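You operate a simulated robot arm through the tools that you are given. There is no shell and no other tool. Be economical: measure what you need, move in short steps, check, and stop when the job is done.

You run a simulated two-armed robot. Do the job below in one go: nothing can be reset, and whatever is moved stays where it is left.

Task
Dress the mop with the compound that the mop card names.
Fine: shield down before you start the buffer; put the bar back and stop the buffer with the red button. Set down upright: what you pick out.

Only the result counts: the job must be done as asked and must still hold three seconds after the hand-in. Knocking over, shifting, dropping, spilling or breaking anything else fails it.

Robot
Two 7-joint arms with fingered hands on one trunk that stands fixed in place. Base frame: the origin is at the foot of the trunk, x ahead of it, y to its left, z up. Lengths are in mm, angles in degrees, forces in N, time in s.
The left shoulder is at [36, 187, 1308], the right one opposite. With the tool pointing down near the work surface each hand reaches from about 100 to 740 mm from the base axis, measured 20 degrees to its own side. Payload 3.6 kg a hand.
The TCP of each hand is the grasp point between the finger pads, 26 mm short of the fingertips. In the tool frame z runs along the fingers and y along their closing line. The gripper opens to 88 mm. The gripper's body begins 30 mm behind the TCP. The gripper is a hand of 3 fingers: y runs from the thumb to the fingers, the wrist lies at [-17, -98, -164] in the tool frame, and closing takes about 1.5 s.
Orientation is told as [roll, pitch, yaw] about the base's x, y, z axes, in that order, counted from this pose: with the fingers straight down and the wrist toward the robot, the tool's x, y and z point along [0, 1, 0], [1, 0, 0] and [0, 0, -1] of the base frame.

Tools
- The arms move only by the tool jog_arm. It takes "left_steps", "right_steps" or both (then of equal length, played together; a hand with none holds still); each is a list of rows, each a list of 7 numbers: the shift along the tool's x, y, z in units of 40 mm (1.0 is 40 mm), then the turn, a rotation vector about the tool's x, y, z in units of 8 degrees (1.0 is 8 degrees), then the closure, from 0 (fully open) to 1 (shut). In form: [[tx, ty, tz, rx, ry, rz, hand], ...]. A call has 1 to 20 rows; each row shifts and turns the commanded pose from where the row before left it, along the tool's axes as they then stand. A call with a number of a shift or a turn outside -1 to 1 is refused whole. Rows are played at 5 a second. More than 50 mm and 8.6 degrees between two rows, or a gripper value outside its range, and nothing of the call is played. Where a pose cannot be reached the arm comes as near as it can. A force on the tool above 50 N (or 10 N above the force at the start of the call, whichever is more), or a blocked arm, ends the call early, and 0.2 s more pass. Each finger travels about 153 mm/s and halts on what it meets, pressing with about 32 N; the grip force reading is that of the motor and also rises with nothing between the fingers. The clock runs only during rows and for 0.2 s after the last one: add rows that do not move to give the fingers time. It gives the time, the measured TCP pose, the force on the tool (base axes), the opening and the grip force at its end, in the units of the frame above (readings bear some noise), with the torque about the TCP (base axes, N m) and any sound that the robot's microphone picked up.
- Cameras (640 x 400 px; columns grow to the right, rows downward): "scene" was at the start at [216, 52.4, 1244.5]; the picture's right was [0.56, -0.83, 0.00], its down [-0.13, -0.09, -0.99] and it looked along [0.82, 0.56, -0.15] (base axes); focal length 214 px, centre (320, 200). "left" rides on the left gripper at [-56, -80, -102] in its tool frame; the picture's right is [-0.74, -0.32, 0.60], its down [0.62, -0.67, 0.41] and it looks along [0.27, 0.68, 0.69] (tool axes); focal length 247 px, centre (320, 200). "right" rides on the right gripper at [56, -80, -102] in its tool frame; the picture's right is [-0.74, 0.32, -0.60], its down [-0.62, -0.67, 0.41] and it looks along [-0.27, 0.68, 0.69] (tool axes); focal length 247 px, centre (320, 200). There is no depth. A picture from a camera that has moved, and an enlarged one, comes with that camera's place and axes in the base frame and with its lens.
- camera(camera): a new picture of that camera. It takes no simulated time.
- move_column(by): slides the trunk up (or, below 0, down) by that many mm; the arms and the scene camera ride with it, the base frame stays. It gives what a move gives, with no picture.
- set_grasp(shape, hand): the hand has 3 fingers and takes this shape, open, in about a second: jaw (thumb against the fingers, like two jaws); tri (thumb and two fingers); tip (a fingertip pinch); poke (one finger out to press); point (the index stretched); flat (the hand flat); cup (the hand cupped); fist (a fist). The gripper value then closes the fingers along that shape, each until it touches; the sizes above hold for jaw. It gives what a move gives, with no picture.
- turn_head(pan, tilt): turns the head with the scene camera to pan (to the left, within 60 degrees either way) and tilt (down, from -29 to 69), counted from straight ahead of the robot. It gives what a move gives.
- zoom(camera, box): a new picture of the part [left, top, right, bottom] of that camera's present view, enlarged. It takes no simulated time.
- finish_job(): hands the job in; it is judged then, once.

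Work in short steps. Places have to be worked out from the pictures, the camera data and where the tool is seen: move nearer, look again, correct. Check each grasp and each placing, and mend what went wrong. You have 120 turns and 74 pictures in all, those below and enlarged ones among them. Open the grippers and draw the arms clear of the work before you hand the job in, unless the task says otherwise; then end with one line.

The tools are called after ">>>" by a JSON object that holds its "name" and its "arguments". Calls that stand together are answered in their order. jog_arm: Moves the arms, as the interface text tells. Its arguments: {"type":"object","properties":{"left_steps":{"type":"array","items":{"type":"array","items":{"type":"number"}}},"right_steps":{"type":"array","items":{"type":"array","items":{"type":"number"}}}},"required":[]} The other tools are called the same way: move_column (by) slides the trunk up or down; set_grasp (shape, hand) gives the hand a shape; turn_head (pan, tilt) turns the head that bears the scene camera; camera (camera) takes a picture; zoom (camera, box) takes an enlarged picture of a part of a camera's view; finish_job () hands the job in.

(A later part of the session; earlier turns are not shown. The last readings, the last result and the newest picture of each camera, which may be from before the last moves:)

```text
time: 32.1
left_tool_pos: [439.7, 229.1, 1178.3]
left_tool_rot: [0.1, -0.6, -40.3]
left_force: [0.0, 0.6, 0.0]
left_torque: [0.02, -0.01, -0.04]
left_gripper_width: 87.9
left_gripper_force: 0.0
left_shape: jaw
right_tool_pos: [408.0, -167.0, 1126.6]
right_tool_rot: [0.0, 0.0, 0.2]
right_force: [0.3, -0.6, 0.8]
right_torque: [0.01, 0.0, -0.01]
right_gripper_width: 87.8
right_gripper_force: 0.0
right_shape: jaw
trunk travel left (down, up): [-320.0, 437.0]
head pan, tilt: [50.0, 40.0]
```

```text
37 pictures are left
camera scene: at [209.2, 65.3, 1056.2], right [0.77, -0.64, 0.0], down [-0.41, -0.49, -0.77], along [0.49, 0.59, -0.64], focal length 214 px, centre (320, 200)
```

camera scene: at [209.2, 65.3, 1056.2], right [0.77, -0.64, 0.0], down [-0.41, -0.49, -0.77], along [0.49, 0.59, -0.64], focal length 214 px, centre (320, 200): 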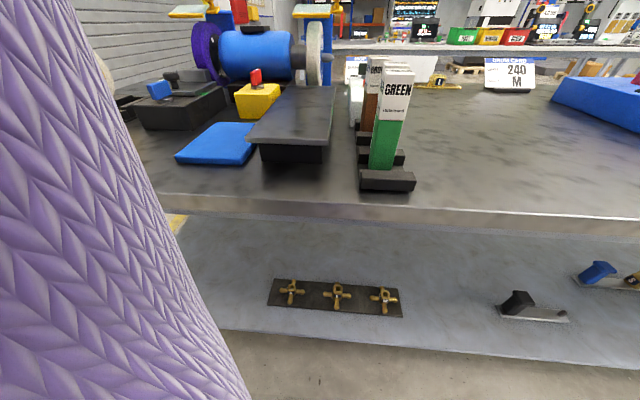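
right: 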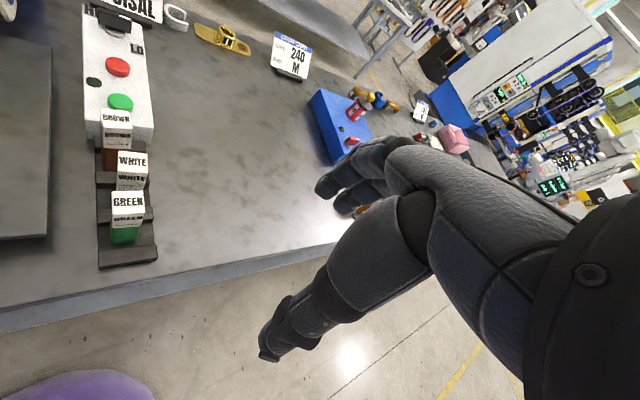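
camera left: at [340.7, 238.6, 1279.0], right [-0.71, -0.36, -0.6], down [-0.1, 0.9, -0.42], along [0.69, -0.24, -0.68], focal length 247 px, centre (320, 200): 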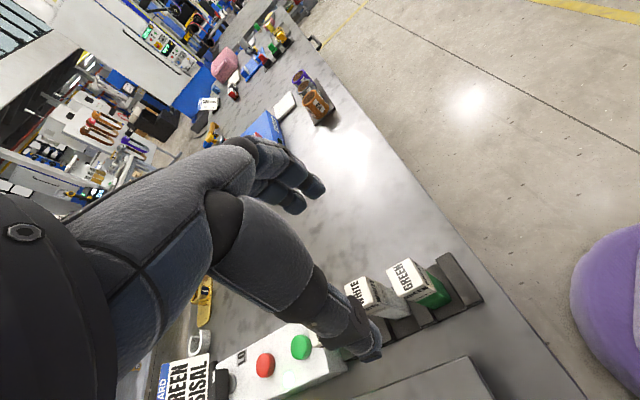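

Zoom on the bar for exact geometry.

>>> {"name": "zoom", "arguments": {"camera": "left", "box": [330, 220, 490, 350]}}

>>> {"name": "zoom", "arguments": {"camera": "scene", "box": [300, 45, 460, 205]}}

```text
3.08 times, centred on (410, 285) of left
camera zoom: at [340.7, 238.6, 1279.0], right [-0.71, -0.36, -0.6], down [-0.1, 0.9, -0.42], along [0.69, -0.24, -0.68], focal length 760 px, centre (43, -62)
```

zoom: 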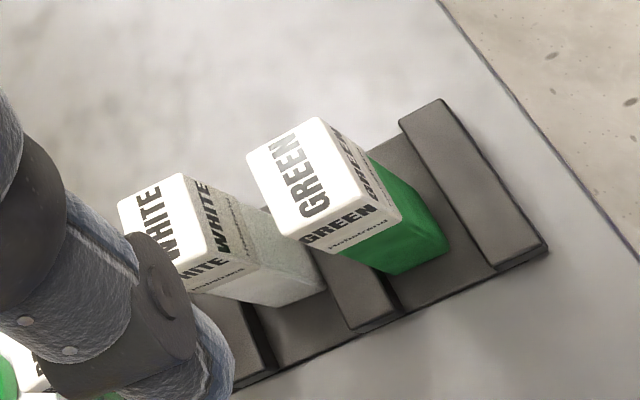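

```text
2.50 times, centred on (380, 125) of scene
camera zoom: at [209.2, 65.3, 1056.2], right [0.77, -0.64, 0.0], down [-0.41, -0.49, -0.77], along [0.49, 0.59, -0.64], focal length 536 px, centre (170, 388)
```

zoom: 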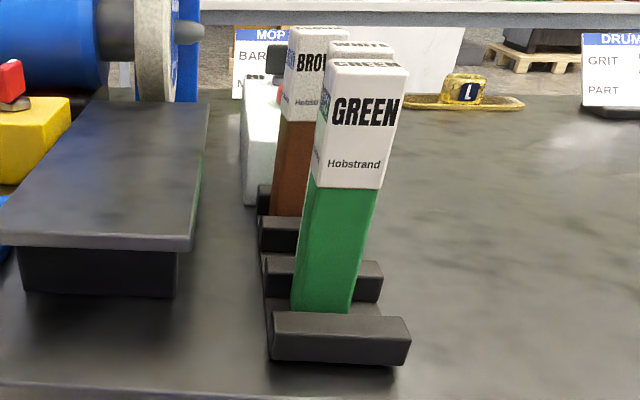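

Green bar: centre ≈ (447, 218), top ≈ 1020, ~31 mm square, edges near 45°. Align above it and check.

>>> {"name": "jog_arm", "arguments": {"left_steps": [[-0.08, 0.32, 0, 0, 0, 0.35, 0], [0, 0, 1, 0, 0, 0, 0], [0, 0, 1, 0, 0, 0, 0], [0, 0, 0.9, 0, 0, 0, 0]]}}

>>> {"name": "zoom", "arguments": {"camera": "left", "box": [240, 160, 560, 360]}}

>>> {"name": "zoom", "arguments": {"camera": "scene", "box": [300, 0, 460, 160]}}

```text
time: 33.1
left_tool_pos: [447.4, 217.0, 1062.0]
left_tool_rot: [0.2, -0.6, -43.0]
left_force: [0.0, -0.1, -0.6]
left_torque: [-0.05, -0.02, 0.02]
left_gripper_width: 87.5
left_gripper_force: 0.0
left_shape: jaw
right_tool_pos: [408.1, -166.3, 1125.8]
right_tool_rot: [0.0, 0.0, 0.1]
right_force: [0.0, 0.4, -0.5]
right_torque: [0.05, -0.02, 0.01]
right_gripper_width: 87.8
right_gripper_force: 0.0
right_shape: jaw
trunk travel left (down, up): [-320.0, 437.0]
head pan, tilt: [50.0, 40.0]
```

```text
2.00 times, centred on (400, 260) of left
camera zoom: at [349.4, 230.7, 1162.8], right [-0.73, -0.32, -0.6], down [-0.06, 0.91, -0.42], along [0.68, -0.27, -0.68], focal length 494 px, centre (160, 80)
```

zoom: 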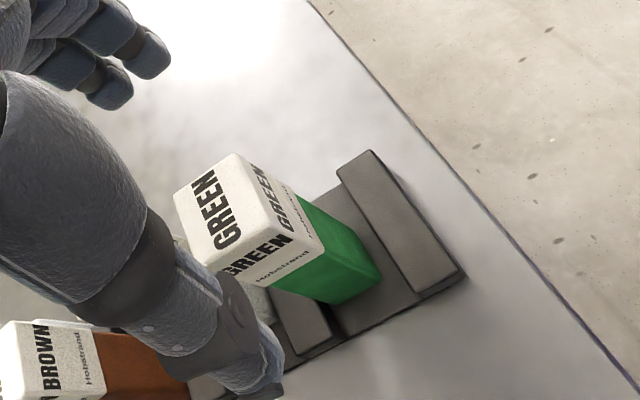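

```text
2.50 times, centred on (380, 80) of scene
camera zoom: at [209.5, 65.5, 1056.2], right [0.77, -0.64, 0.0], down [-0.41, -0.49, -0.77], along [0.49, 0.59, -0.64], focal length 536 px, centre (170, 500)
```

zoom: 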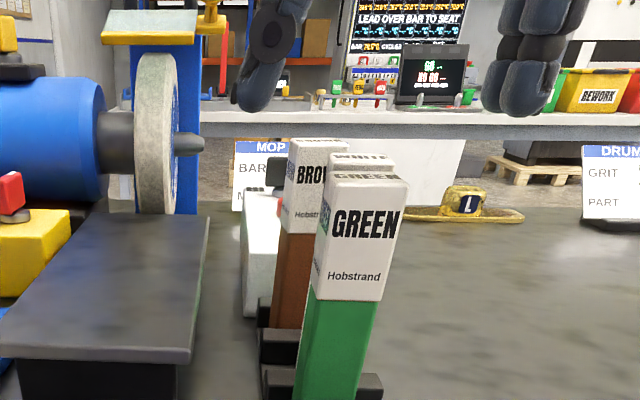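

Alignment good (a few mm shift left). Descend onto the sleeve, then close.

>>> {"name": "jog_arm", "arguments": {"left_steps": [[0, -0.09, 0.4, 0, 0, 0, 0], [0, 0, 0.6, 0, 0, 0, 0], [0, 0, 0.6, 0, 0, 0, 0], [0, 0, 0, 0, 0, 0, 0.3], [0, 0, 0, 0, 0, 0, 0.5], [0, 0, 0, 0, 0, 0, 0.7], [0, 0, 0, 0, 0, 0, 1], [0, 0, 0, 0, 0, 0, 1], [0, 0, 0, 0, 0, 0, 1], [0, 0, 0, 0, 0, 0, 1], [0, 0, 0, 0, 0, 0, 1]]}}

>>> {"name": "zoom", "arguments": {"camera": "scene", "box": [300, 0, 460, 160]}}

```text
time: 35.5
left_tool_pos: [446.7, 220.1, 995.8]
left_tool_rot: [0.1, -0.7, -43.0]
left_force: [0.6, -0.2, -0.8]
left_torque: [-0.01, 0.03, 0.0]
left_gripper_width: 25.0
left_gripper_force: 32.2
left_shape: jaw
right_tool_pos: [407.0, -166.2, 1125.9]
right_tool_rot: [0.0, 0.0, 0.2]
right_force: [-0.5, -0.3, -0.3]
right_torque: [0.01, -0.01, -0.01]
right_gripper_width: 87.5
right_gripper_force: 0.1
right_shape: jaw
trunk travel left (down, up): [-320.0, 437.0]
head pan, tilt: [50.0, 40.0]
```

```text
2.50 times, centred on (380, 80) of scene
camera zoom: at [209.3, 65.4, 1056.2], right [0.77, -0.64, 0.0], down [-0.41, -0.49, -0.77], along [0.49, 0.59, -0.64], focal length 536 px, centre (170, 500)
```

zoom: 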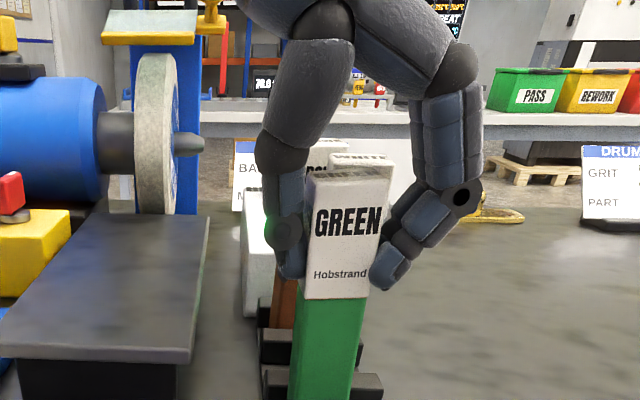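

Gripped (25 mm, 32 N) at TCP (446.7, 220.1, 995.8), yaw −43. Lift straight up and check.

>>> {"name": "jog_arm", "arguments": {"left_steps": [[0, 0, -0.3, 0, 0, 0, 1], [0, 0, -0.6, 0, 0, 0, 1], [0, 0, -0.8, 0, 0, 0, 1], [0, 0, -0.8, 0, 0, 0, 1], [0, 0, -0.8, 0, 0, 0, 1]]}}

>>> {"name": "camera", "arguments": {"camera": "scene"}}

```text
time: 36.7
left_tool_pos: [445.3, 221.1, 1130.3]
left_tool_rot: [0.1, -0.4, -43.0]
left_force: [-0.7, -0.2, -1.8]
left_torque: [0.02, 0.0, -0.02]
left_gripper_width: 24.7
left_gripper_force: 32.2
left_shape: jaw
right_tool_pos: [407.1, -166.4, 1126.7]
right_tool_rot: [0.0, 0.0, 0.0]
right_force: [0.3, 0.1, 0.5]
right_torque: [-0.01, -0.01, -0.02]
right_gripper_width: 87.6
right_gripper_force: 0.0
right_shape: jaw
trunk travel left (down, up): [-320.0, 437.0]
head pan, tilt: [50.0, 40.0]
```

```text
31 pictures are left
camera scene: at [209.0, 65.3, 1056.3], right [0.77, -0.64, 0.0], down [-0.41, -0.49, -0.77], along [0.49, 0.59, -0.64], focal length 214 px, centre (320, 200)
```

scene: 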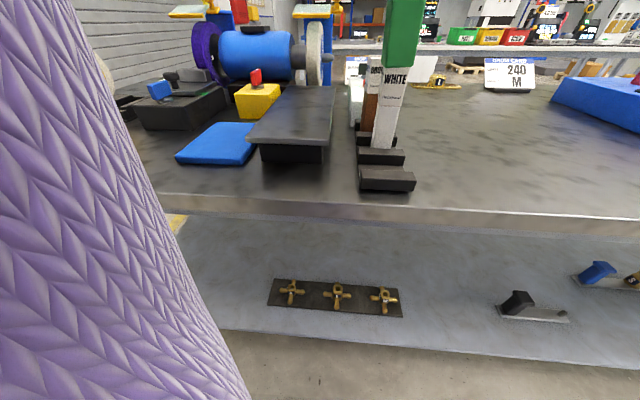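

Bar lifted, hanging ~105 mm below the TCP. Move left clear of the row, forward to before the mop, then tilt the bar toward it.

>>> {"name": "jog_arm", "arguments": {"left_steps": [[0, -0.9, 0, 0, 0, 0, 1], [0, -0.9, 0, 0, 0, 0, 1], [0, -0.8, 0, 0, 0, 0, 1], [0.9, 0, 0, 0, 0, 0, 1], [0.9, 0, 0, 0, 0, 0, 1], [0.9, 0, 0, 0, 0, 0, 1], [0.9, 0, 0, 0, 0, 0, 1], [0.6, 0, 0, 0, 0, -0.37, 1], [0, 0, 0, 0, 1, 0, 1], [0, 0, 0, 0, 1, 0, 1], [0, 0, 0, 0, 1, 0, 1], [0, 0, 0, 0, 1, 0, 1], [0, 0, 0, 0, 1, 0, 1], [0, 0, 0, 0, 1, 0, 1], [0, 0, 0, 0, 1, 0, 1], [0, 0, 0, 0, 1, 0, 1], [0, 0, 0, 0, 1, 0, 1], [0, 0, 0, 0, 0, 0, 1]]}}

>>> {"name": "camera", "arguments": {"camera": "left"}}

>>> {"name": "camera", "arguments": {"camera": "scene"}}

```text
time: 40.5
left_tool_pos: [483.5, 415.9, 1128.8]
left_tool_rot: [72.1, -0.5, -40.0]
left_force: [-0.7, -0.2, -2.6]
left_torque: [-0.06, 0.05, -0.01]
left_gripper_width: 24.6
left_gripper_force: 32.0
left_shape: jaw
right_tool_pos: [408.0, -166.3, 1126.8]
right_tool_rot: [0.0, 0.0, 0.1]
right_force: [-1.0, -0.5, 0.0]
right_torque: [0.0, 0.03, -0.02]
right_gripper_width: 87.8
right_gripper_force: 0.1
right_shape: jaw
trunk travel left (down, up): [-320.0, 437.0]
head pan, tilt: [50.0, 40.0]
```

```text
30 pictures are left
camera left: at [348.0, 378.3, 1106.0], right [-0.02, 0.46, -0.89], down [-0.14, 0.88, 0.46], along [0.99, 0.13, 0.05], focal length 247 px, centre (320, 200)
```

left: 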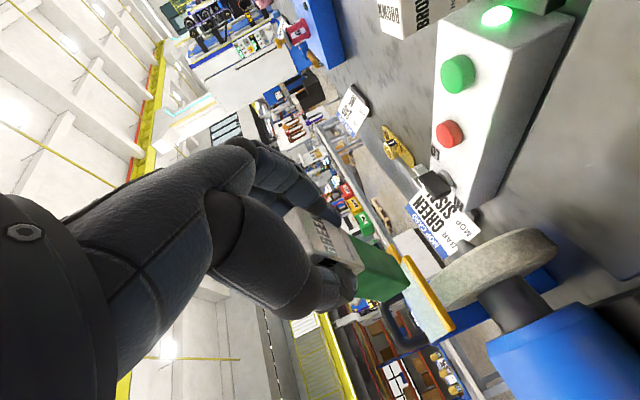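

```text
29 pictures are left
camera scene: at [209.2, 65.4, 1056.2], right [0.77, -0.64, 0.0], down [-0.41, -0.49, -0.77], along [0.49, 0.59, -0.64], focal length 214 px, centre (320, 200)
```

scene: 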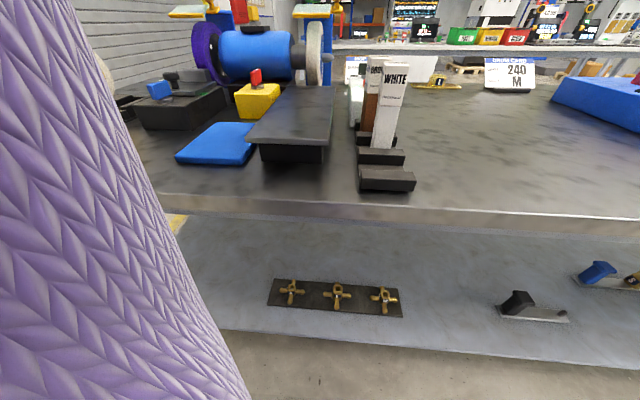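

Turn the head up for a view of the mop front and lower the bar to mop height, still ~80 mm away.

>>> {"name": "jog_arm", "arguments": {"left_steps": [[-0.8, 0, 0.26, 0, 0, 0, 1], [-0.8, 0, 0.26, 0, 0, 0, 1], [-0.78, 0, 0.25, 0, 0, 0, 1]]}}

>>> {"name": "turn_head", "arguments": {"pan": 45, "tilt": 12}}

>>> {"name": "camera", "arguments": {"camera": "scene"}}

>>> {"name": "camera", "arguments": {"camera": "left"}}

```text
time: 41.3
left_tool_pos: [484.8, 414.7, 1028.5]
left_tool_rot: [72.0, -0.6, -40.0]
left_force: [-0.6, 0.1, -1.6]
left_torque: [-0.07, 0.07, 0.02]
left_gripper_width: 24.6
left_gripper_force: 31.9
left_shape: jaw
right_tool_pos: [409.3, -166.2, 1125.4]
right_tool_rot: [0.0, 0.0, 0.1]
right_force: [-0.1, 0.5, 0.4]
right_torque: [-0.01, -0.01, 0.0]
right_gripper_width: 87.7
right_gripper_force: 0.0
right_shape: jaw
trunk travel left (down, up): [-320.0, 437.0]
head pan, tilt: [50.0, 40.0]
```

```text
time: 42.3
left_tool_pos: [484.7, 414.9, 1029.1]
left_tool_rot: [72.2, -0.6, -40.0]
left_force: [-0.3, 0.3, -1.6]
left_torque: [-0.08, 0.07, 0.02]
left_gripper_width: 24.7
left_gripper_force: 31.5
left_shape: jaw
right_tool_pos: [407.9, -167.7, 1126.2]
right_tool_rot: [0.1, 0.0, 0.0]
right_force: [0.7, 0.6, 0.3]
right_torque: [0.0, -0.02, 0.01]
right_gripper_width: 87.7
right_gripper_force: 0.0
right_shape: jaw
trunk travel left (down, up): [-320.0, 437.0]
head pan, tilt: [45.0, 12.0]
```

```text
28 pictures are left
camera scene: at [220.5, 66.3, 1100.6], right [0.71, -0.71, 0.0], down [-0.15, -0.15, -0.98], along [0.69, 0.69, -0.21], focal length 214 px, centre (320, 200)
```

scene: 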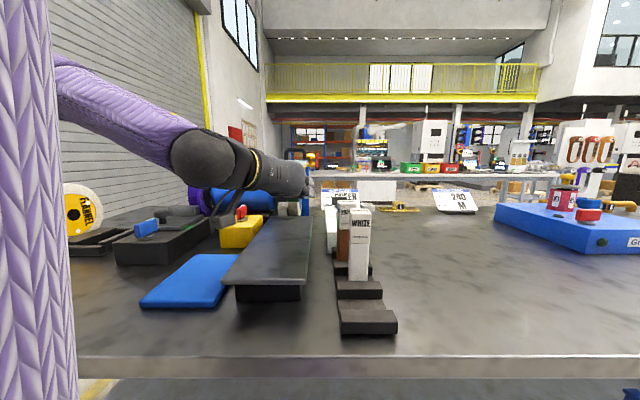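

```text
27 pictures are left
camera left: at [348.7, 377.6, 1006.5], right [-0.02, 0.46, -0.89], down [-0.14, 0.88, 0.46], along [0.99, 0.13, 0.05], focal length 247 px, centre (320, 200)
```

left: 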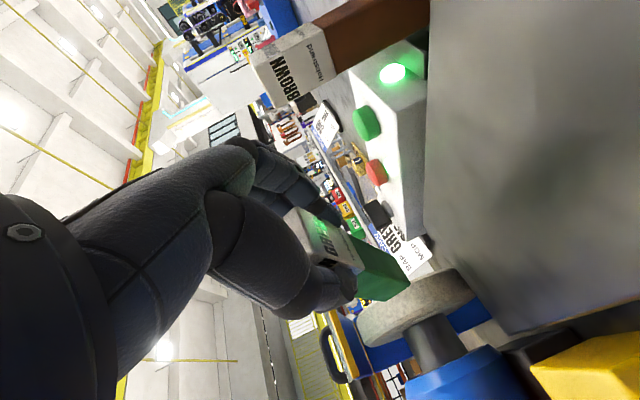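

>>> {"name": "zoom", "arguments": {"camera": "left", "box": [280, 190, 500, 400]}}

```text
1.90 times, centred on (390, 295) of left
camera zoom: at [348.7, 377.6, 1006.5], right [-0.02, 0.46, -0.89], down [-0.14, 0.88, 0.46], along [0.99, 0.13, 0.05], focal length 470 px, centre (187, 19)
```

zoom: 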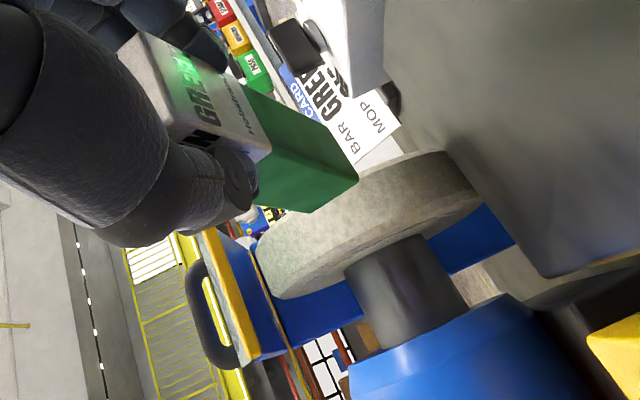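

Aligned laterally within a few mm. Advance horizontally toward the mop, 65 mm first, then creep.

>>> {"name": "jog_arm", "arguments": {"left_steps": [[0.154, 0, 0.476, 0, 0, 0, 1], [0.154, 0, 0.476, 0, 0, 0, 1], [0.154, 0, 0.476, 0, 0, 0, 1], [0.04, 0, 0.119, 0, 0, 0, 1], [0, 0, 0, 0, 0, 0, 1]]}}

>>> {"name": "zoom", "arguments": {"camera": "left", "box": [280, 190, 500, 400]}}

```text
time: 43.5
left_tool_pos: [523.3, 457.2, 1033.5]
left_tool_rot: [72.2, -0.8, -40.5]
left_force: [-26.4, -21.6, 7.0]
left_torque: [-0.08, 0.23, 0.32]
left_gripper_width: 28.6
left_gripper_force: 32.0
left_shape: jaw
right_tool_pos: [404.1, -170.4, 1127.7]
right_tool_rot: [0.2, -0.2, 0.1]
right_force: [0.7, 0.1, -0.5]
right_torque: [0.03, -0.01, 0.0]
right_gripper_width: 87.6
right_gripper_force: 0.0
right_shape: jaw
trunk travel left (down, up): [-320.0, 437.0]
head pan, tilt: [45.0, 12.0]
```

```text
1.90 times, centred on (390, 295) of left
camera zoom: at [387.2, 421.8, 1009.3], right [-0.01, 0.46, -0.89], down [-0.13, 0.88, 0.46], along [0.99, 0.12, 0.05], focal length 470 px, centre (187, 19)
```

zoom: 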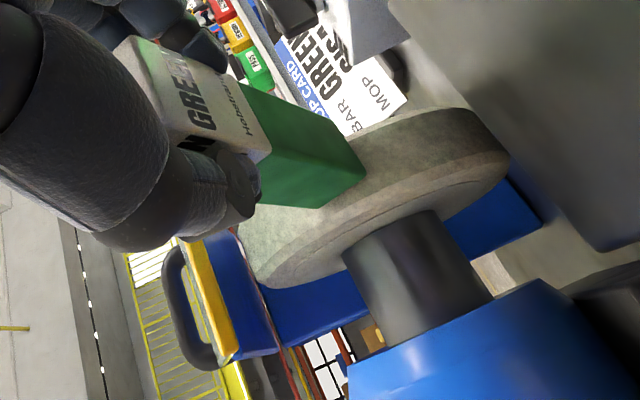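

Contact came sooner, at 34 N — too heavy. Back off until it is light.

>>> {"name": "jog_arm", "arguments": {"left_steps": [[-0.04, 0, -0.12, 0, 0, 0, 1], [-0.02, 0, -0.06, 0, 0, 0, 1]]}}

>>> {"name": "zoom", "arguments": {"camera": "left", "box": [280, 190, 500, 400]}}

```text
time: 44.1
left_tool_pos: [521.4, 456.7, 1031.1]
left_tool_rot: [72.2, -0.6, -40.0]
left_force: [-12.6, -11.4, 2.2]
left_torque: [-0.08, 0.1, 0.07]
left_gripper_width: 28.1
left_gripper_force: 31.7
left_shape: jaw
right_tool_pos: [406.0, -167.5, 1126.4]
right_tool_rot: [0.1, -0.2, 0.1]
right_force: [0.3, -0.8, 0.0]
right_torque: [0.01, 0.0, -0.04]
right_gripper_width: 87.8
right_gripper_force: 0.1
right_shape: jaw
trunk travel left (down, up): [-320.0, 437.0]
head pan, tilt: [45.0, 12.0]
```

```text
1.90 times, centred on (390, 295) of left
camera zoom: at [385.6, 420.0, 1007.2], right [-0.01, 0.46, -0.89], down [-0.14, 0.88, 0.46], along [0.99, 0.13, 0.05], focal length 470 px, centre (187, 19)
```

zoom: 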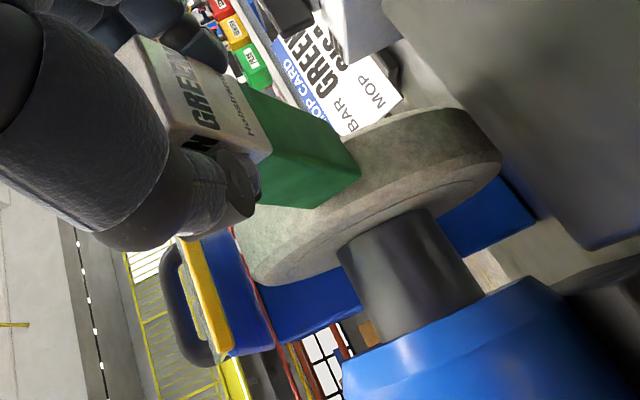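

17 N; ease to about 8–10 N and hold for about 3 s.

>>> {"name": "jog_arm", "arguments": {"left_steps": [[-0.01, 0, -0.03, 0, 0, 0, 1], [0, 0, 0, 0, 0, 0, 1], [0, 0, 0, 0, 0, 0, 1], [0, 0, 0, 0, 0, 0, 1], [0, 0, 0, 0, 0, 0, 1], [0, 0, 0, 0, 0, 0, 1], [0, 0, 0, 0, 0, 0, 1], [0, 0, 0, 0, 0, 0, 1], [0, 0, 0, 0, 0, 0, 1], [0, 0, 0, 0, 0, 0, 1], [0, 0, 0, 0, 0, 0, 1], [0, 0, 0, 0, 0, 0, 1], [0, 0, 0, 0, 0, 0, 1], [0, 0, 0, 0, 0, 0, 1], [0, 0, 0, 0, 0, 0, 1], [0, 0, 0, 0, 0, 0, 1]]}}

>>> {"name": "camera", "arguments": {"camera": "left"}}

```text
time: 47.5
left_tool_pos: [520.1, 457.4, 1030.5]
left_tool_rot: [72.1, -0.7, -40.1]
left_force: [-8.0, -6.3, 0.8]
left_torque: [-0.07, 0.07, 0.05]
left_gripper_width: 27.6
left_gripper_force: 32.3
left_shape: jaw
right_tool_pos: [407.0, -169.7, 1126.4]
right_tool_rot: [0.1, -0.1, 0.1]
right_force: [0.0, 0.2, 0.9]
right_torque: [-0.01, 0.02, 0.0]
right_gripper_width: 87.5
right_gripper_force: 0.0
right_shape: jaw
trunk travel left (down, up): [-320.0, 437.0]
head pan, tilt: [45.0, 12.0]
```

```text
23 pictures are left
camera left: at [385.1, 419.5, 1006.9], right [-0.02, 0.46, -0.89], down [-0.14, 0.88, 0.46], along [0.99, 0.13, 0.05], focal length 247 px, centre (320, 200)
```

left: 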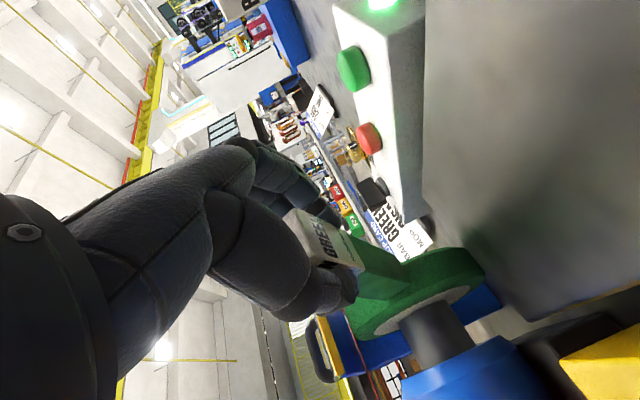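

The mop's rim is now coated green. Retreat, raise, and turn the bar upright again.

>>> {"name": "jog_arm", "arguments": {"left_steps": [[-0.154, 0, -0.476, 0, 0, 0, 1], [-0.154, 0, -0.476, 0, 0, 0, 1], [-0.1, 0, -0.3, 0, 0, 0, 1], [0.8, 0, -0.26, 0, 0, 0, 1], [0.8, 0, -0.26, 0, 0, 0, 1], [0.8, 0, -0.26, 0, 0, 0, 1], [0, 0, 0, 0, -1, 0, 1], [0, 0, 0, 0, -1, 0, 1], [0, 0, 0, 0, -1, 0, 1], [0, 0, 0, 0, -1, 0, 1], [0, 0, 0, 0, -1, 0, 1], [0, 0, 0, 0, -1, 0, 1], [0, 0, 0, 0, -1, 0, 1], [0, 0, 0, 0, -1, 0, 1], [0, 0, 0, 0, -1, 0, 1], [0, 0, 0, 0, 0, 0.37, 1]]}}

>>> {"name": "camera", "arguments": {"camera": "scene"}}

>>> {"name": "camera", "arguments": {"camera": "left"}}

```text
time: 50.9
left_tool_pos: [484.4, 418.2, 1130.2]
left_tool_rot: [0.0, -0.6, -43.1]
left_force: [-0.7, 1.0, -0.9]
left_torque: [0.02, 0.02, 0.0]
left_gripper_width: 26.5
left_gripper_force: 32.4
left_shape: jaw
right_tool_pos: [407.5, -166.9, 1126.1]
right_tool_rot: [0.0, 0.0, 0.1]
right_force: [0.5, -0.7, 0.0]
right_torque: [0.0, 0.01, 0.01]
right_gripper_width: 87.9
right_gripper_force: 0.0
right_shape: jaw
trunk travel left (down, up): [-320.0, 437.0]
head pan, tilt: [45.0, 12.0]
```

```text
22 pictures are left
camera scene: at [220.5, 66.2, 1100.7], right [0.71, -0.71, 0.0], down [-0.15, -0.15, -0.98], along [0.69, 0.69, -0.21], focal length 214 px, centre (320, 200)
```

scene: 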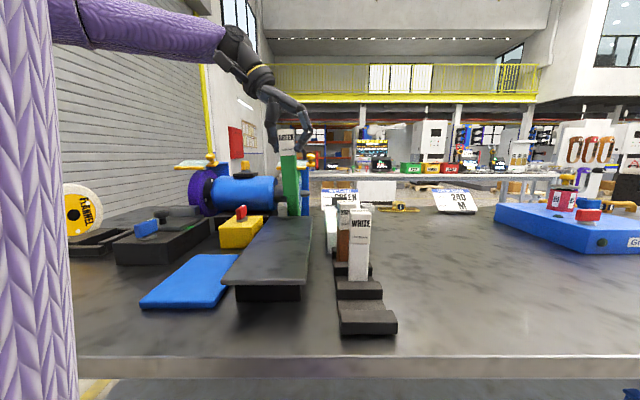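

```text
21 pictures are left
camera left: at [386.9, 431.2, 1231.6], right [-0.73, -0.32, -0.6], down [-0.06, 0.91, -0.42], along [0.68, -0.27, -0.68], focal length 247 px, centre (320, 200)
```

left: 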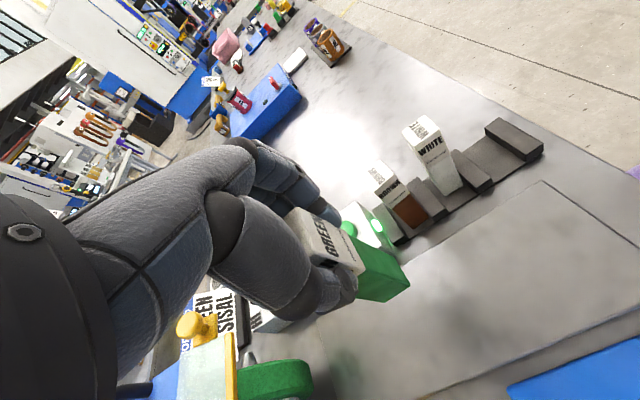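

>>> {"name": "zoom", "arguments": {"camera": "scene", "box": [240, 90, 340, 220]}}

>>> {"name": "zoom", "arguments": {"camera": "left", "box": [270, 180, 430, 320]}}

```text
3.08 times, centred on (290, 155) of scene
camera zoom: at [220.5, 66.2, 1100.7], right [0.71, -0.71, 0.0], down [-0.15, -0.15, -0.98], along [0.69, 0.69, -0.21], focal length 660 px, centre (412, 338)
```

zoom: 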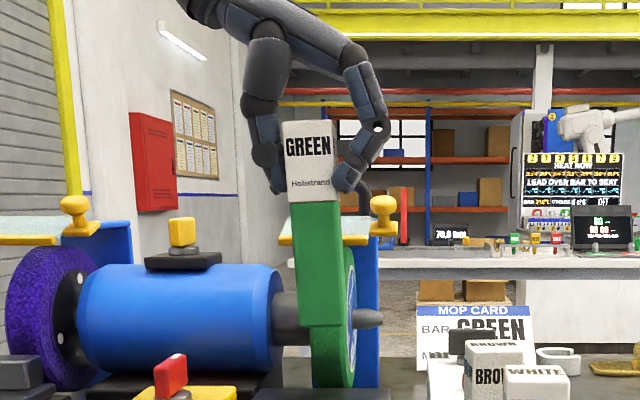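

```text
2.86 times, centred on (350, 250) of left
camera zoom: at [386.9, 431.2, 1231.6], right [-0.73, -0.32, -0.6], down [-0.06, 0.91, -0.42], along [0.68, -0.27, -0.68], focal length 706 px, centre (234, 57)
```

zoom: 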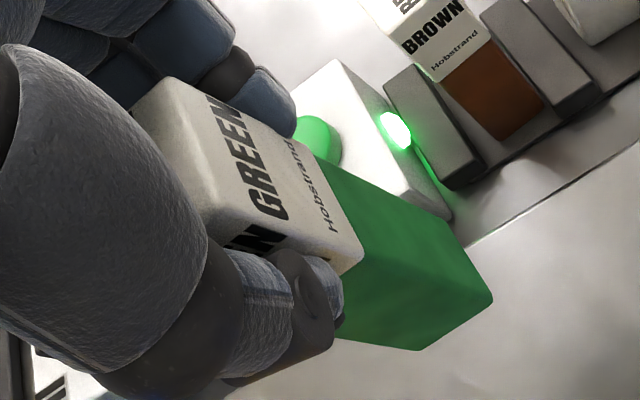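

Bar is near vertical, seated a few mm deeper in the hand. Carry it back above its slot.

>>> {"name": "jog_arm", "arguments": {"left_steps": [[0, 0, -0.3, 0, 0, 0, 1], [-0.9, 0, 0, 0, 0, 0, 1], [-0.9, 0, 0, 0, 0, 0, 1], [-0.9, 0, 0, 0, 0, 0, 1], [-0.9, 0, 0, 0, 0, 0, 1], [-0.66, 0, 0, 0, 0, 0, 1], [0, 0.9, 0, 0, 0, 0, 1], [0, 0.9, 0, 0, 0, 0, 1], [0, 0.89, 0, 0, 0, 0, 1], [0, 0, 0, 0, 0, 0, 1]]}}

>>> {"name": "turn_head", "arguments": {"pan": 40, "tilt": 30}}

>>> {"name": "camera", "arguments": {"camera": "scene"}}

>>> {"name": "camera", "arguments": {"camera": "left"}}

```text
time: 53.1
left_tool_pos: [449.0, 221.0, 1144.7]
left_tool_rot: [0.0, -0.6, -43.0]
left_force: [-0.6, 0.5, -1.7]
left_torque: [-0.02, 0.0, 0.01]
left_gripper_width: 26.2
left_gripper_force: 32.0
left_shape: jaw
right_tool_pos: [408.3, -166.3, 1127.2]
right_tool_rot: [0.0, 0.0, 0.1]
right_force: [0.1, -0.2, 0.9]
right_torque: [0.0, 0.01, -0.04]
right_gripper_width: 87.6
right_gripper_force: 0.1
right_shape: jaw
trunk travel left (down, up): [-320.0, 437.0]
head pan, tilt: [45.0, 12.0]
```

```text
time: 53.9
left_tool_pos: [450.3, 219.9, 1144.5]
left_tool_rot: [0.0, -0.5, -43.0]
left_force: [-0.5, -1.2, -1.6]
left_torque: [-0.03, 0.01, -0.05]
left_gripper_width: 26.3
left_gripper_force: 31.7
left_shape: jaw
right_tool_pos: [409.1, -167.0, 1126.9]
right_tool_rot: [0.0, 0.0, 0.1]
right_force: [0.2, -0.1, 0.0]
right_torque: [-0.03, 0.0, -0.01]
right_gripper_width: 87.8
right_gripper_force: 0.1
right_shape: jaw
trunk travel left (down, up): [-320.0, 437.0]
head pan, tilt: [40.0, 30.0]
```

```text
18 pictures are left
camera scene: at [223.9, 58.5, 1071.6], right [0.64, -0.77, 0.0], down [-0.38, -0.32, -0.87], along [0.66, 0.56, -0.5], focal length 214 px, centre (320, 200)
```

scene: 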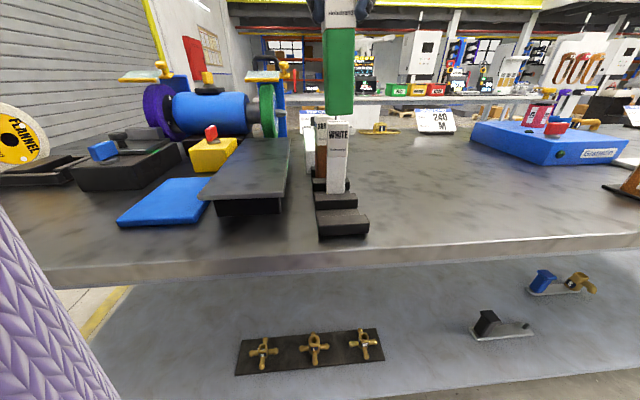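

```text
17 pictures are left
camera left: at [351.3, 233.8, 1245.4], right [-0.73, -0.32, -0.6], down [-0.06, 0.91, -0.42], along [0.68, -0.27, -0.68], focal length 247 px, centre (320, 200)
```

left: 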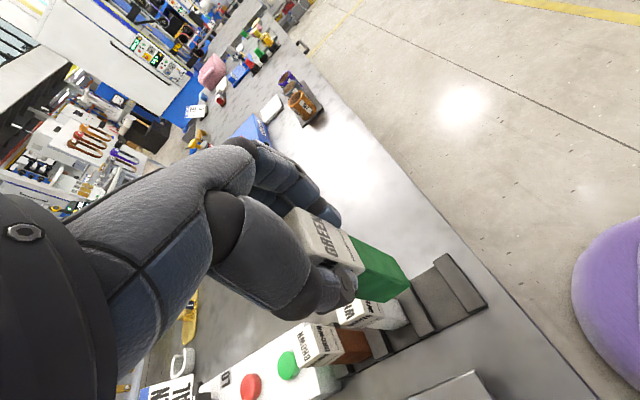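

>>> {"name": "zoom", "arguments": {"camera": "scene", "box": [270, 0, 410, 240]}}

>>> {"name": "zoom", "arguments": {"camera": "left", "box": [280, 200, 500, 350]}}

```text
1.67 times, centred on (340, 120) of scene
camera zoom: at [223.9, 58.5, 1071.6], right [0.64, -0.77, 0.0], down [-0.38, -0.32, -0.87], along [0.66, 0.56, -0.5], focal length 358 px, centre (287, 333)
```

zoom: 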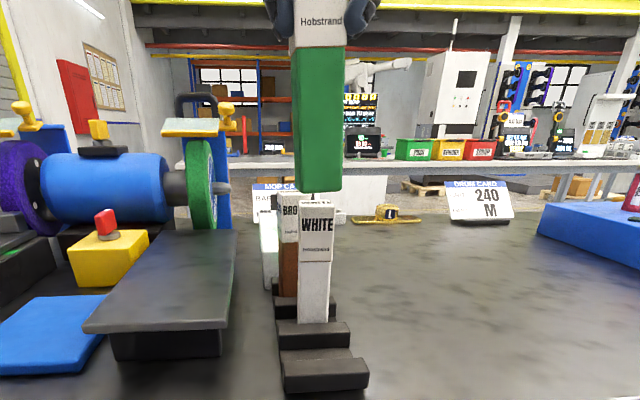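

```text
2.67 times, centred on (390, 275) of left
camera zoom: at [351.3, 233.8, 1245.4], right [-0.73, -0.32, -0.6], down [-0.06, 0.91, -0.42], along [0.68, -0.27, -0.68], focal length 659 px, centre (133, 0)
```

zoom: 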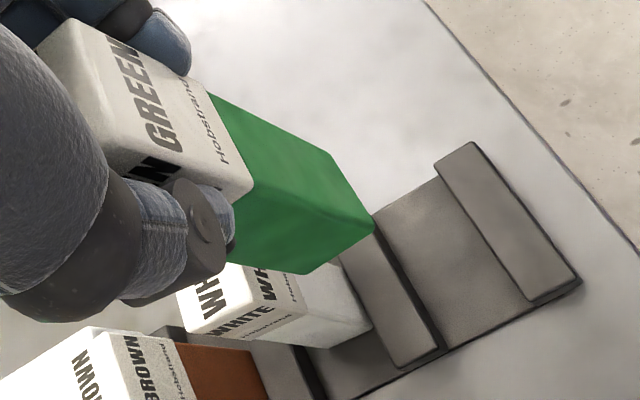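

The bar has tipped ~4.5° (bottom toward me) and ~2° right in the grip; slot centre agrees with the original pose. Correct the tilt, then lower to just above seating.

>>> {"name": "jog_arm", "arguments": {"left_steps": [[-0.08, -0.03, 0, 0.25, 0.55, 0, 1], [0, 0, 0.4, 0, 0, 0, 1], [0, 0, 0, 0, 0, 0, 1]]}}

>>> {"name": "zoom", "arguments": {"camera": "scene", "box": [270, 0, 410, 240]}}

>>> {"name": "zoom", "arguments": {"camera": "left", "box": [280, 200, 500, 350]}}

```text
time: 54.7
left_tool_pos: [446.9, 219.0, 1127.6]
left_tool_rot: [4.4, 1.4, -42.9]
left_force: [0.3, -0.3, -1.7]
left_torque: [0.02, -0.04, -0.02]
left_gripper_width: 26.0
left_gripper_force: 31.9
left_shape: jaw
right_tool_pos: [408.7, -167.6, 1126.5]
right_tool_rot: [-0.1, 0.0, 0.0]
right_force: [-0.1, -0.8, 0.5]
right_torque: [0.0, -0.01, -0.01]
right_gripper_width: 87.7
right_gripper_force: 0.1
right_shape: jaw
trunk travel left (down, up): [-320.0, 437.0]
head pan, tilt: [40.0, 30.0]
```

```text
1.67 times, centred on (340, 120) of scene
camera zoom: at [223.7, 58.1, 1071.7], right [0.64, -0.77, 0.0], down [-0.38, -0.32, -0.87], along [0.66, 0.56, -0.5], focal length 358 px, centre (287, 333)
```

zoom: 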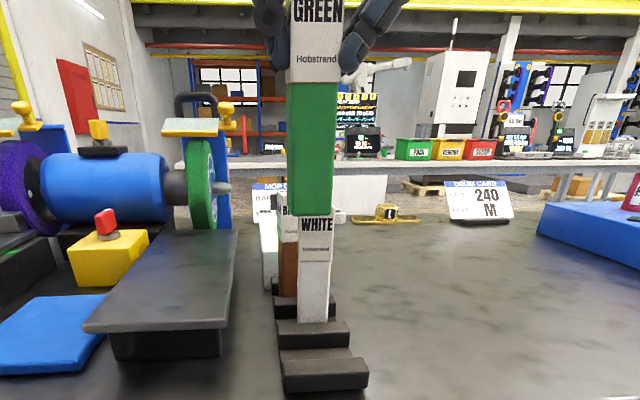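

```text
2.67 times, centred on (390, 275) of left
camera zoom: at [345.6, 224.6, 1226.9], right [-0.71, -0.27, -0.65], down [-0.05, 0.94, -0.34], along [0.7, -0.21, -0.68], focal length 659 px, centre (133, 0)
```

zoom: 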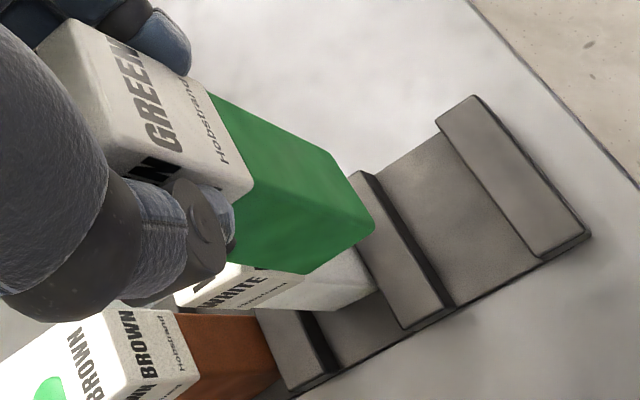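

Now essentially vertical. Lower straight down, compensating for the tool tilt, to about 20 mm above seating.

>>> {"name": "jog_arm", "arguments": {"left_steps": [[-0.07, 0.022, 0.8, 0, -0.12, 0, 1], [-0.06, 0.02, 0.9, 0, 0, 0, 1], [-0.06, 0.02, 0.8, 0, 0, 0, 1], [0, 0, 0, 0, 0, 0, 1]]}}

>>> {"name": "zoom", "arguments": {"camera": "scene", "box": [270, 80, 410, 240]}}

>>> {"name": "zoom", "arguments": {"camera": "left", "box": [280, 200, 500, 350]}}

```text
time: 55.7
left_tool_pos: [447.2, 217.8, 1025.6]
left_tool_rot: [3.6, 1.4, -42.9]
left_force: [0.0, -0.2, -2.2]
left_torque: [0.0, 0.0, 0.03]
left_gripper_width: 26.2
left_gripper_force: 31.8
left_shape: jaw
right_tool_pos: [406.9, -166.8, 1127.0]
right_tool_rot: [0.0, 0.0, 0.1]
right_force: [0.6, 0.4, -0.3]
right_torque: [0.02, 0.0, -0.03]
right_gripper_width: 87.7
right_gripper_force: 0.0
right_shape: jaw
trunk travel left (down, up): [-320.0, 437.0]
head pan, tilt: [40.0, 30.0]
```

```text
2.50 times, centred on (340, 160) of scene
camera zoom: at [223.6, 58.3, 1071.7], right [0.64, -0.77, 0.0], down [-0.38, -0.32, -0.87], along [0.66, 0.56, -0.5], focal length 536 px, centre (270, 300)
```

zoom: 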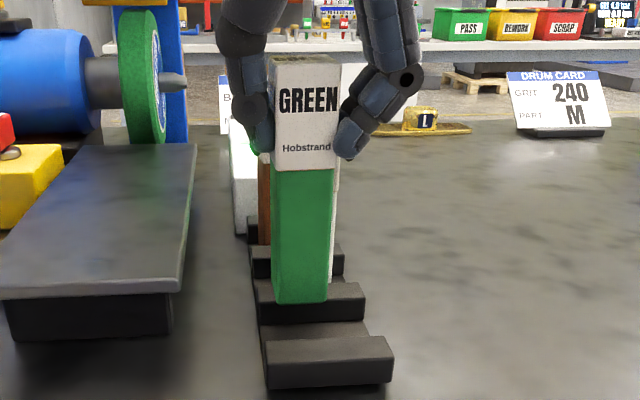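

```text
2.67 times, centred on (390, 275) of left
camera zoom: at [347.1, 226.1, 1126.6], right [-0.72, -0.28, -0.63], down [-0.05, 0.93, -0.35], along [0.69, -0.22, -0.69], focal length 659 px, centre (133, 0)
```

zoom: 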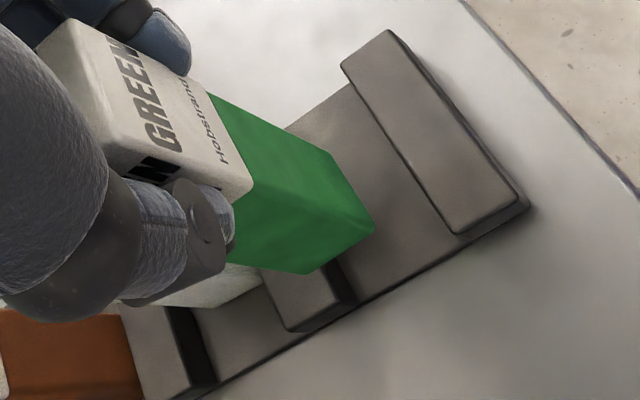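

Position is over the slot. Lower gently until contact.

>>> {"name": "jog_arm", "arguments": {"left_steps": [[-0.03, 0.01, 0.4, 0, 0, 0, 1], [-0.01, 0, 0.12, 0, 0, 0, 1], [-0.01, 0, 0.08, 0, 0, 0, 1], [0, 0, 0, 0, 0, 0, 1]]}}

```text
time: 56.7
left_tool_pos: [443.8, 213.3, 1009.7]
left_tool_rot: [3.8, 0.7, -43.2]
left_force: [-8.5, -8.1, 43.5]
left_torque: [0.2, 0.25, 0.05]
left_gripper_width: 29.0
left_gripper_force: 32.6
left_shape: jaw
right_tool_pos: [404.0, -170.1, 1128.4]
right_tool_rot: [0.2, -0.1, 0.1]
right_force: [-0.3, 0.1, 0.1]
right_torque: [0.03, 0.01, 0.02]
right_gripper_width: 87.5
right_gripper_force: 0.0
right_shape: jaw
trunk travel left (down, up): [-320.0, 437.0]
head pan, tilt: [40.0, 30.0]
```

Contact came ~10 mm early (43 N) — probably on a block's edge. Raise a bit and look.

>>> {"name": "jog_arm", "arguments": {"left_steps": [[0.01, 0, -0.25, 0, 0, 0, 1], [0, 0, 0, 0, 0, 0, 1]]}}

>>> {"name": "zoom", "arguments": {"camera": "scene", "box": [300, 90, 380, 240]}}

>>> {"name": "zoom", "arguments": {"camera": "left", "box": [280, 190, 480, 320]}}

```text
time: 57.3
left_tool_pos: [443.9, 217.7, 1011.2]
left_tool_rot: [3.6, 1.6, -42.9]
left_force: [1.0, -4.6, 11.8]
left_torque: [-0.1, -0.14, -0.02]
left_gripper_width: 27.6
left_gripper_force: 32.5
left_shape: jaw
right_tool_pos: [406.7, -167.4, 1125.4]
right_tool_rot: [0.1, 0.0, 0.1]
right_force: [0.2, -0.9, -1.1]
right_torque: [0.02, -0.03, -0.01]
right_gripper_width: 87.6
right_gripper_force: 0.1
right_shape: jaw
trunk travel left (down, up): [-320.0, 437.0]
head pan, tilt: [40.0, 30.0]
```

```text
2.67 times, centred on (340, 165) of scene
camera zoom: at [223.4, 57.5, 1071.6], right [0.64, -0.77, 0.0], down [-0.38, -0.32, -0.87], along [0.66, 0.56, -0.5], focal length 572 px, centre (267, 293)
```

zoom: 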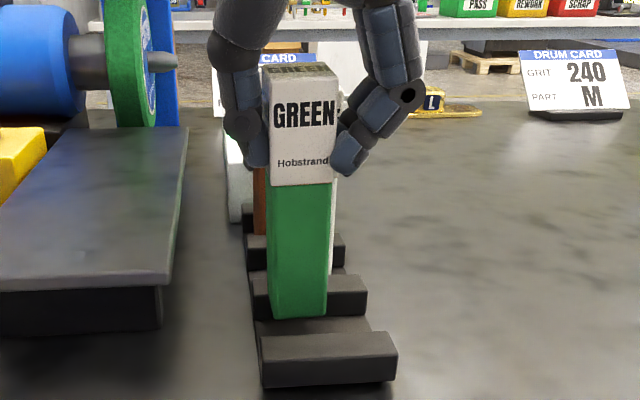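

```text
3.08 times, centred on (380, 255) of left
camera zoom: at [344.4, 224.0, 1112.2], right [-0.72, -0.28, -0.63], down [-0.05, 0.93, -0.35], along [0.69, -0.22, -0.69], focal length 760 px, centre (135, 31)
```

zoom: 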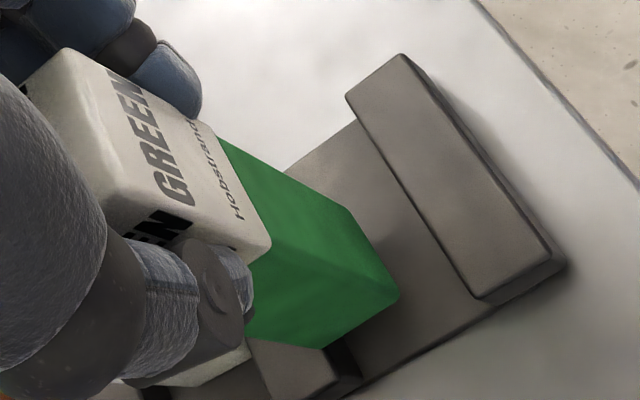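

The bar's back bottom edge catches the rear block: slot spans u≈439–482, bar 457–483. Raise, shift 9 mm toward the front, lower again softly.

>>> {"name": "jog_arm", "arguments": {"left_steps": [[0.01, 0, -0.25, 0, 0, 0, 1], [-0.225, 0, 0, 0, 0, 0, 1], [0, 0, 0, 0, 0, 0, 1], [-0.01, 0, 0.2, 0, 0, 0, 1], [-0.01, 0, 0.15, 0, 0, 0, 1], [-0.01, 0, 0.15, 0, 0, 0, 1]]}}

```text
time: 58.7
left_tool_pos: [438.3, 210.9, 1002.7]
left_tool_rot: [3.6, 1.4, -43.0]
left_force: [0.1, -0.5, -1.0]
left_torque: [-0.01, 0.0, -0.02]
left_gripper_width: 26.4
left_gripper_force: 32.3
left_shape: jaw
right_tool_pos: [408.5, -166.4, 1127.3]
right_tool_rot: [0.0, 0.0, 0.2]
right_force: [0.4, 0.4, -0.5]
right_torque: [-0.02, 0.02, 0.0]
right_gripper_width: 87.8
right_gripper_force: 0.0
right_shape: jaw
trunk travel left (down, up): [-320.0, 437.0]
head pan, tilt: [40.0, 30.0]
```

It's now below the block tops without contact. Creep down to seat.

>>> {"name": "jog_arm", "arguments": {"left_steps": [[0, 0, 0.1, 0, 0, 0, 1], [0, 0, 0.08, 0, 0, 0, 1], [0, 0, 0, 0, 0, 0, 1]]}}

```text
time: 59.5
left_tool_pos: [439.6, 212.1, 996.1]
left_tool_rot: [3.7, 1.4, -42.9]
left_force: [0.7, 0.2, 5.3]
left_torque: [0.03, 0.05, 0.03]
left_gripper_width: 26.5
left_gripper_force: 32.3
left_shape: jaw
right_tool_pos: [408.3, -166.8, 1126.9]
right_tool_rot: [0.1, 0.0, 0.1]
right_force: [-0.3, -0.4, 0.3]
right_torque: [0.01, -0.02, 0.0]
right_gripper_width: 87.6
right_gripper_force: 0.1
right_shape: jaw
trunk travel left (down, up): [-320.0, 437.0]
head pan, tilt: [40.0, 30.0]
```

>>> {"name": "zoom", "arguments": {"camera": "scene", "box": [300, 90, 380, 240]}}

```text
2.67 times, centred on (340, 165) of scene
camera zoom: at [223.7, 58.3, 1071.7], right [0.64, -0.77, 0.0], down [-0.38, -0.32, -0.87], along [0.66, 0.56, -0.5], focal length 572 px, centre (267, 293)
```

zoom: 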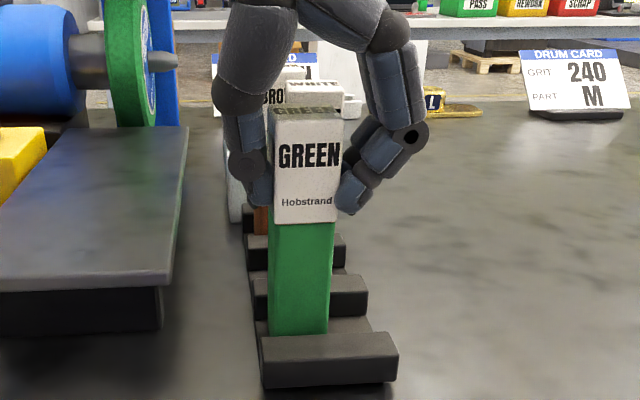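

Seated on the slot floor. Open gently and lift straight up.

>>> {"name": "jog_arm", "arguments": {"left_steps": [[0, 0, 0, 0, 0, 0, 0.6], [0, 0, 0, 0, 0, 0, 0.5], [0, 0, 0, 0, 0, 0, 0.3], [0, 0, 0, 0, 0, 0, 0.1], [0, 0, 0, 0, 0, 0, 0], [0, 0, 0, 0, 0, 0, 0], [0.03, 0, -0.5, 0, 0, 0, 0], [0.06, 0, -0.9, 0, 0, 0, 0], [0.06, 0, -0.9, 0, 0, 0, 0], [0.06, 0, -0.9, 0, 0, 0, 0], [0.06, 0, -0.9, 0, 0, 0, 0]]}}

>>> {"name": "zoom", "arguments": {"camera": "scene", "box": [260, 50, 420, 240]}}

```text
time: 61.9
left_tool_pos: [441.7, 208.7, 1159.7]
left_tool_rot: [3.5, 1.4, -43.1]
left_force: [-0.3, -0.1, 0.7]
left_torque: [0.01, 0.02, 0.01]
left_gripper_width: 88.0
left_gripper_force: 0.1
left_shape: jaw
right_tool_pos: [406.8, -166.5, 1126.5]
right_tool_rot: [0.0, 0.1, 0.1]
right_force: [-0.8, 0.2, -0.1]
right_torque: [0.02, -0.02, -0.03]
right_gripper_width: 87.6
right_gripper_force: 0.0
right_shape: jaw
trunk travel left (down, up): [-320.0, 437.0]
head pan, tilt: [40.0, 30.0]
```

```text
2.11 times, centred on (340, 145) of scene
camera zoom: at [223.6, 58.2, 1071.7], right [0.64, -0.77, 0.0], down [-0.38, -0.32, -0.87], along [0.66, 0.56, -0.5], focal length 452 px, centre (278, 316)
```

zoom: 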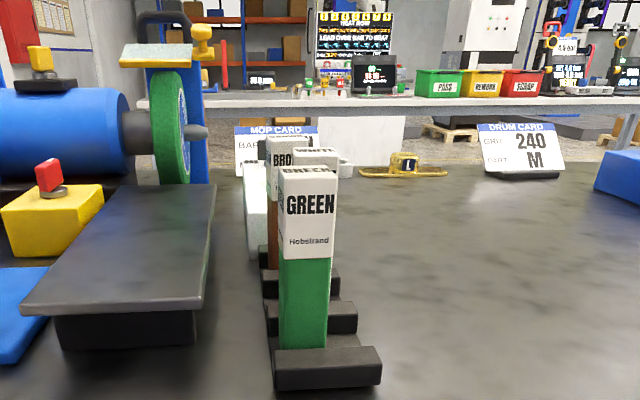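

Bar stands upright in its slot. Now prepare the hand for the red button: close, level, yaw ≈10°, and move over the control box.

>>> {"name": "jog_arm", "arguments": {"left_steps": [[0, 0, -1, -0.25, -0.45, 0, 0.3], [0, 0, 0, 0, 0, -1, 0.6], [0, 0, 0, 0, 0, -1, 1], [0, 0, 0, 0, 0, -1, 1], [0, 0, 0, 0, 0, -1, 1], [0, 0, 0, 0, 0, -1, 1], [0, 0, 0, 0, 0, -1, 1], [0, 0, 0, 0, 0, -0.65, 1], [0.7, 0.8, 0, 0, 0, 0, 1], [0.7, 0.8, 0, 0, 0, 0, 1], [0.7, 0.8, 0, 0, 0, 0, 1], [0.7, 0.8, 0, 0, 0, 0, 1], [0.7, 0.8, 0, 0, 0, 0, 1], [0.7, 0.8, 0, 0, 0, 0, 1], [0, 0, 0, -1, 0, 0, 1], [0, 0, 0, -1, 0, 0, 1], [0, 0, 0, -1, 0, 0, 1], [0, 0, 0, -1, 0, 0, 1]]}}

>>> {"name": "camera", "arguments": {"camera": "left"}}

```text
time: 65.7
left_tool_pos: [600.6, 407.0, 1199.7]
left_tool_rot: [-0.7, -32.3, 10.6]
left_force: [1.0, 0.0, -0.3]
left_torque: [-0.02, 0.0, 0.02]
left_gripper_width: 0.0
left_gripper_force: 31.4
left_shape: jaw
right_tool_pos: [408.3, -165.2, 1126.9]
right_tool_rot: [0.0, 0.0, 0.0]
right_force: [-0.1, 0.5, 0.0]
right_torque: [0.0, -0.02, -0.02]
right_gripper_width: 87.9
right_gripper_force: 0.1
right_shape: jaw
trunk travel left (down, up): [-320.0, 437.0]
head pan, tilt: [40.0, 30.0]
```

```text
6 pictures are left
camera left: at [489.2, 329.8, 1242.9], right [0.18, -0.72, -0.67], down [-0.45, 0.55, -0.71], along [0.88, 0.43, -0.22], focal length 247 px, centre (320, 200)
```

left: 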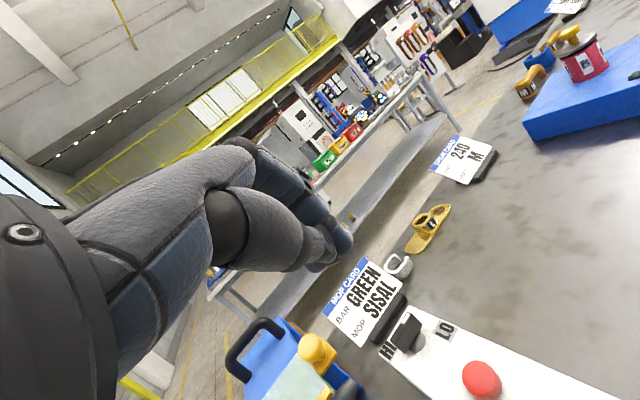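

Red confirmed at about (660, 421). Descend to ~20 mm above it.

>>> {"name": "jog_arm", "arguments": {"left_steps": [[0.011, -0.28, 0.87, 0, 0, 0, 1], [0.011, -0.28, 0.87, 0, 0, 0, 1], [0.011, -0.28, 0.87, 0, 0, 0, 1], [0.011, -0.28, 0.87, 0, 0, 0, 1], [0.011, -0.28, 0.87, 0, 0, 0, 1], [0.011, -0.28, 0.87, 0, 0, 0, 1], [0, 0, 0, 0, 0, 0, 1]]}}

```text
time: 67.3
left_tool_pos: [653.8, 417.3, 984.4]
left_tool_rot: [-0.7, -32.3, 10.5]
left_force: [-0.7, -0.5, 0.5]
left_torque: [0.0, -0.01, 0.0]
left_gripper_width: 0.1
left_gripper_force: 31.9
left_shape: jaw
right_tool_pos: [408.5, -167.7, 1126.7]
right_tool_rot: [0.1, 0.1, 0.1]
right_force: [0.9, 0.8, -0.3]
right_torque: [0.04, -0.01, 0.0]
right_gripper_width: 87.7
right_gripper_force: 0.1
right_shape: jaw
trunk travel left (down, up): [-320.0, 437.0]
head pan, tilt: [40.0, 30.0]
```

Reachable. Press down in small steps.

>>> {"name": "jog_arm", "arguments": {"left_steps": [[0.02, -0.14, 0.09, 0, 0, 0, 1], [0, -0.08, 0.127, 0, 0, 0, 1], [0, -0.055, 0.085, 0, 0, 0, 1], [0, -0.04, 0.063, 0, 0, 0, 1]]}}

```text
time: 68.3
left_tool_pos: [649.8, 416.4, 978.0]
left_tool_rot: [-1.4, -33.3, 11.3]
left_force: [-2.8, 10.4, 45.9]
left_torque: [-4.28, 5.31, -1.48]
left_gripper_width: 0.0
left_gripper_force: 31.8
left_shape: jaw
right_tool_pos: [403.8, -166.9, 1128.6]
right_tool_rot: [0.1, -0.1, 0.1]
right_force: [0.2, -0.2, -0.1]
right_torque: [-0.01, -0.01, -0.01]
right_gripper_width: 87.7
right_gripper_force: 0.1
right_shape: jaw
trunk travel left (down, up): [-320.0, 437.0]
head pan, tilt: [40.0, 30.0]
```

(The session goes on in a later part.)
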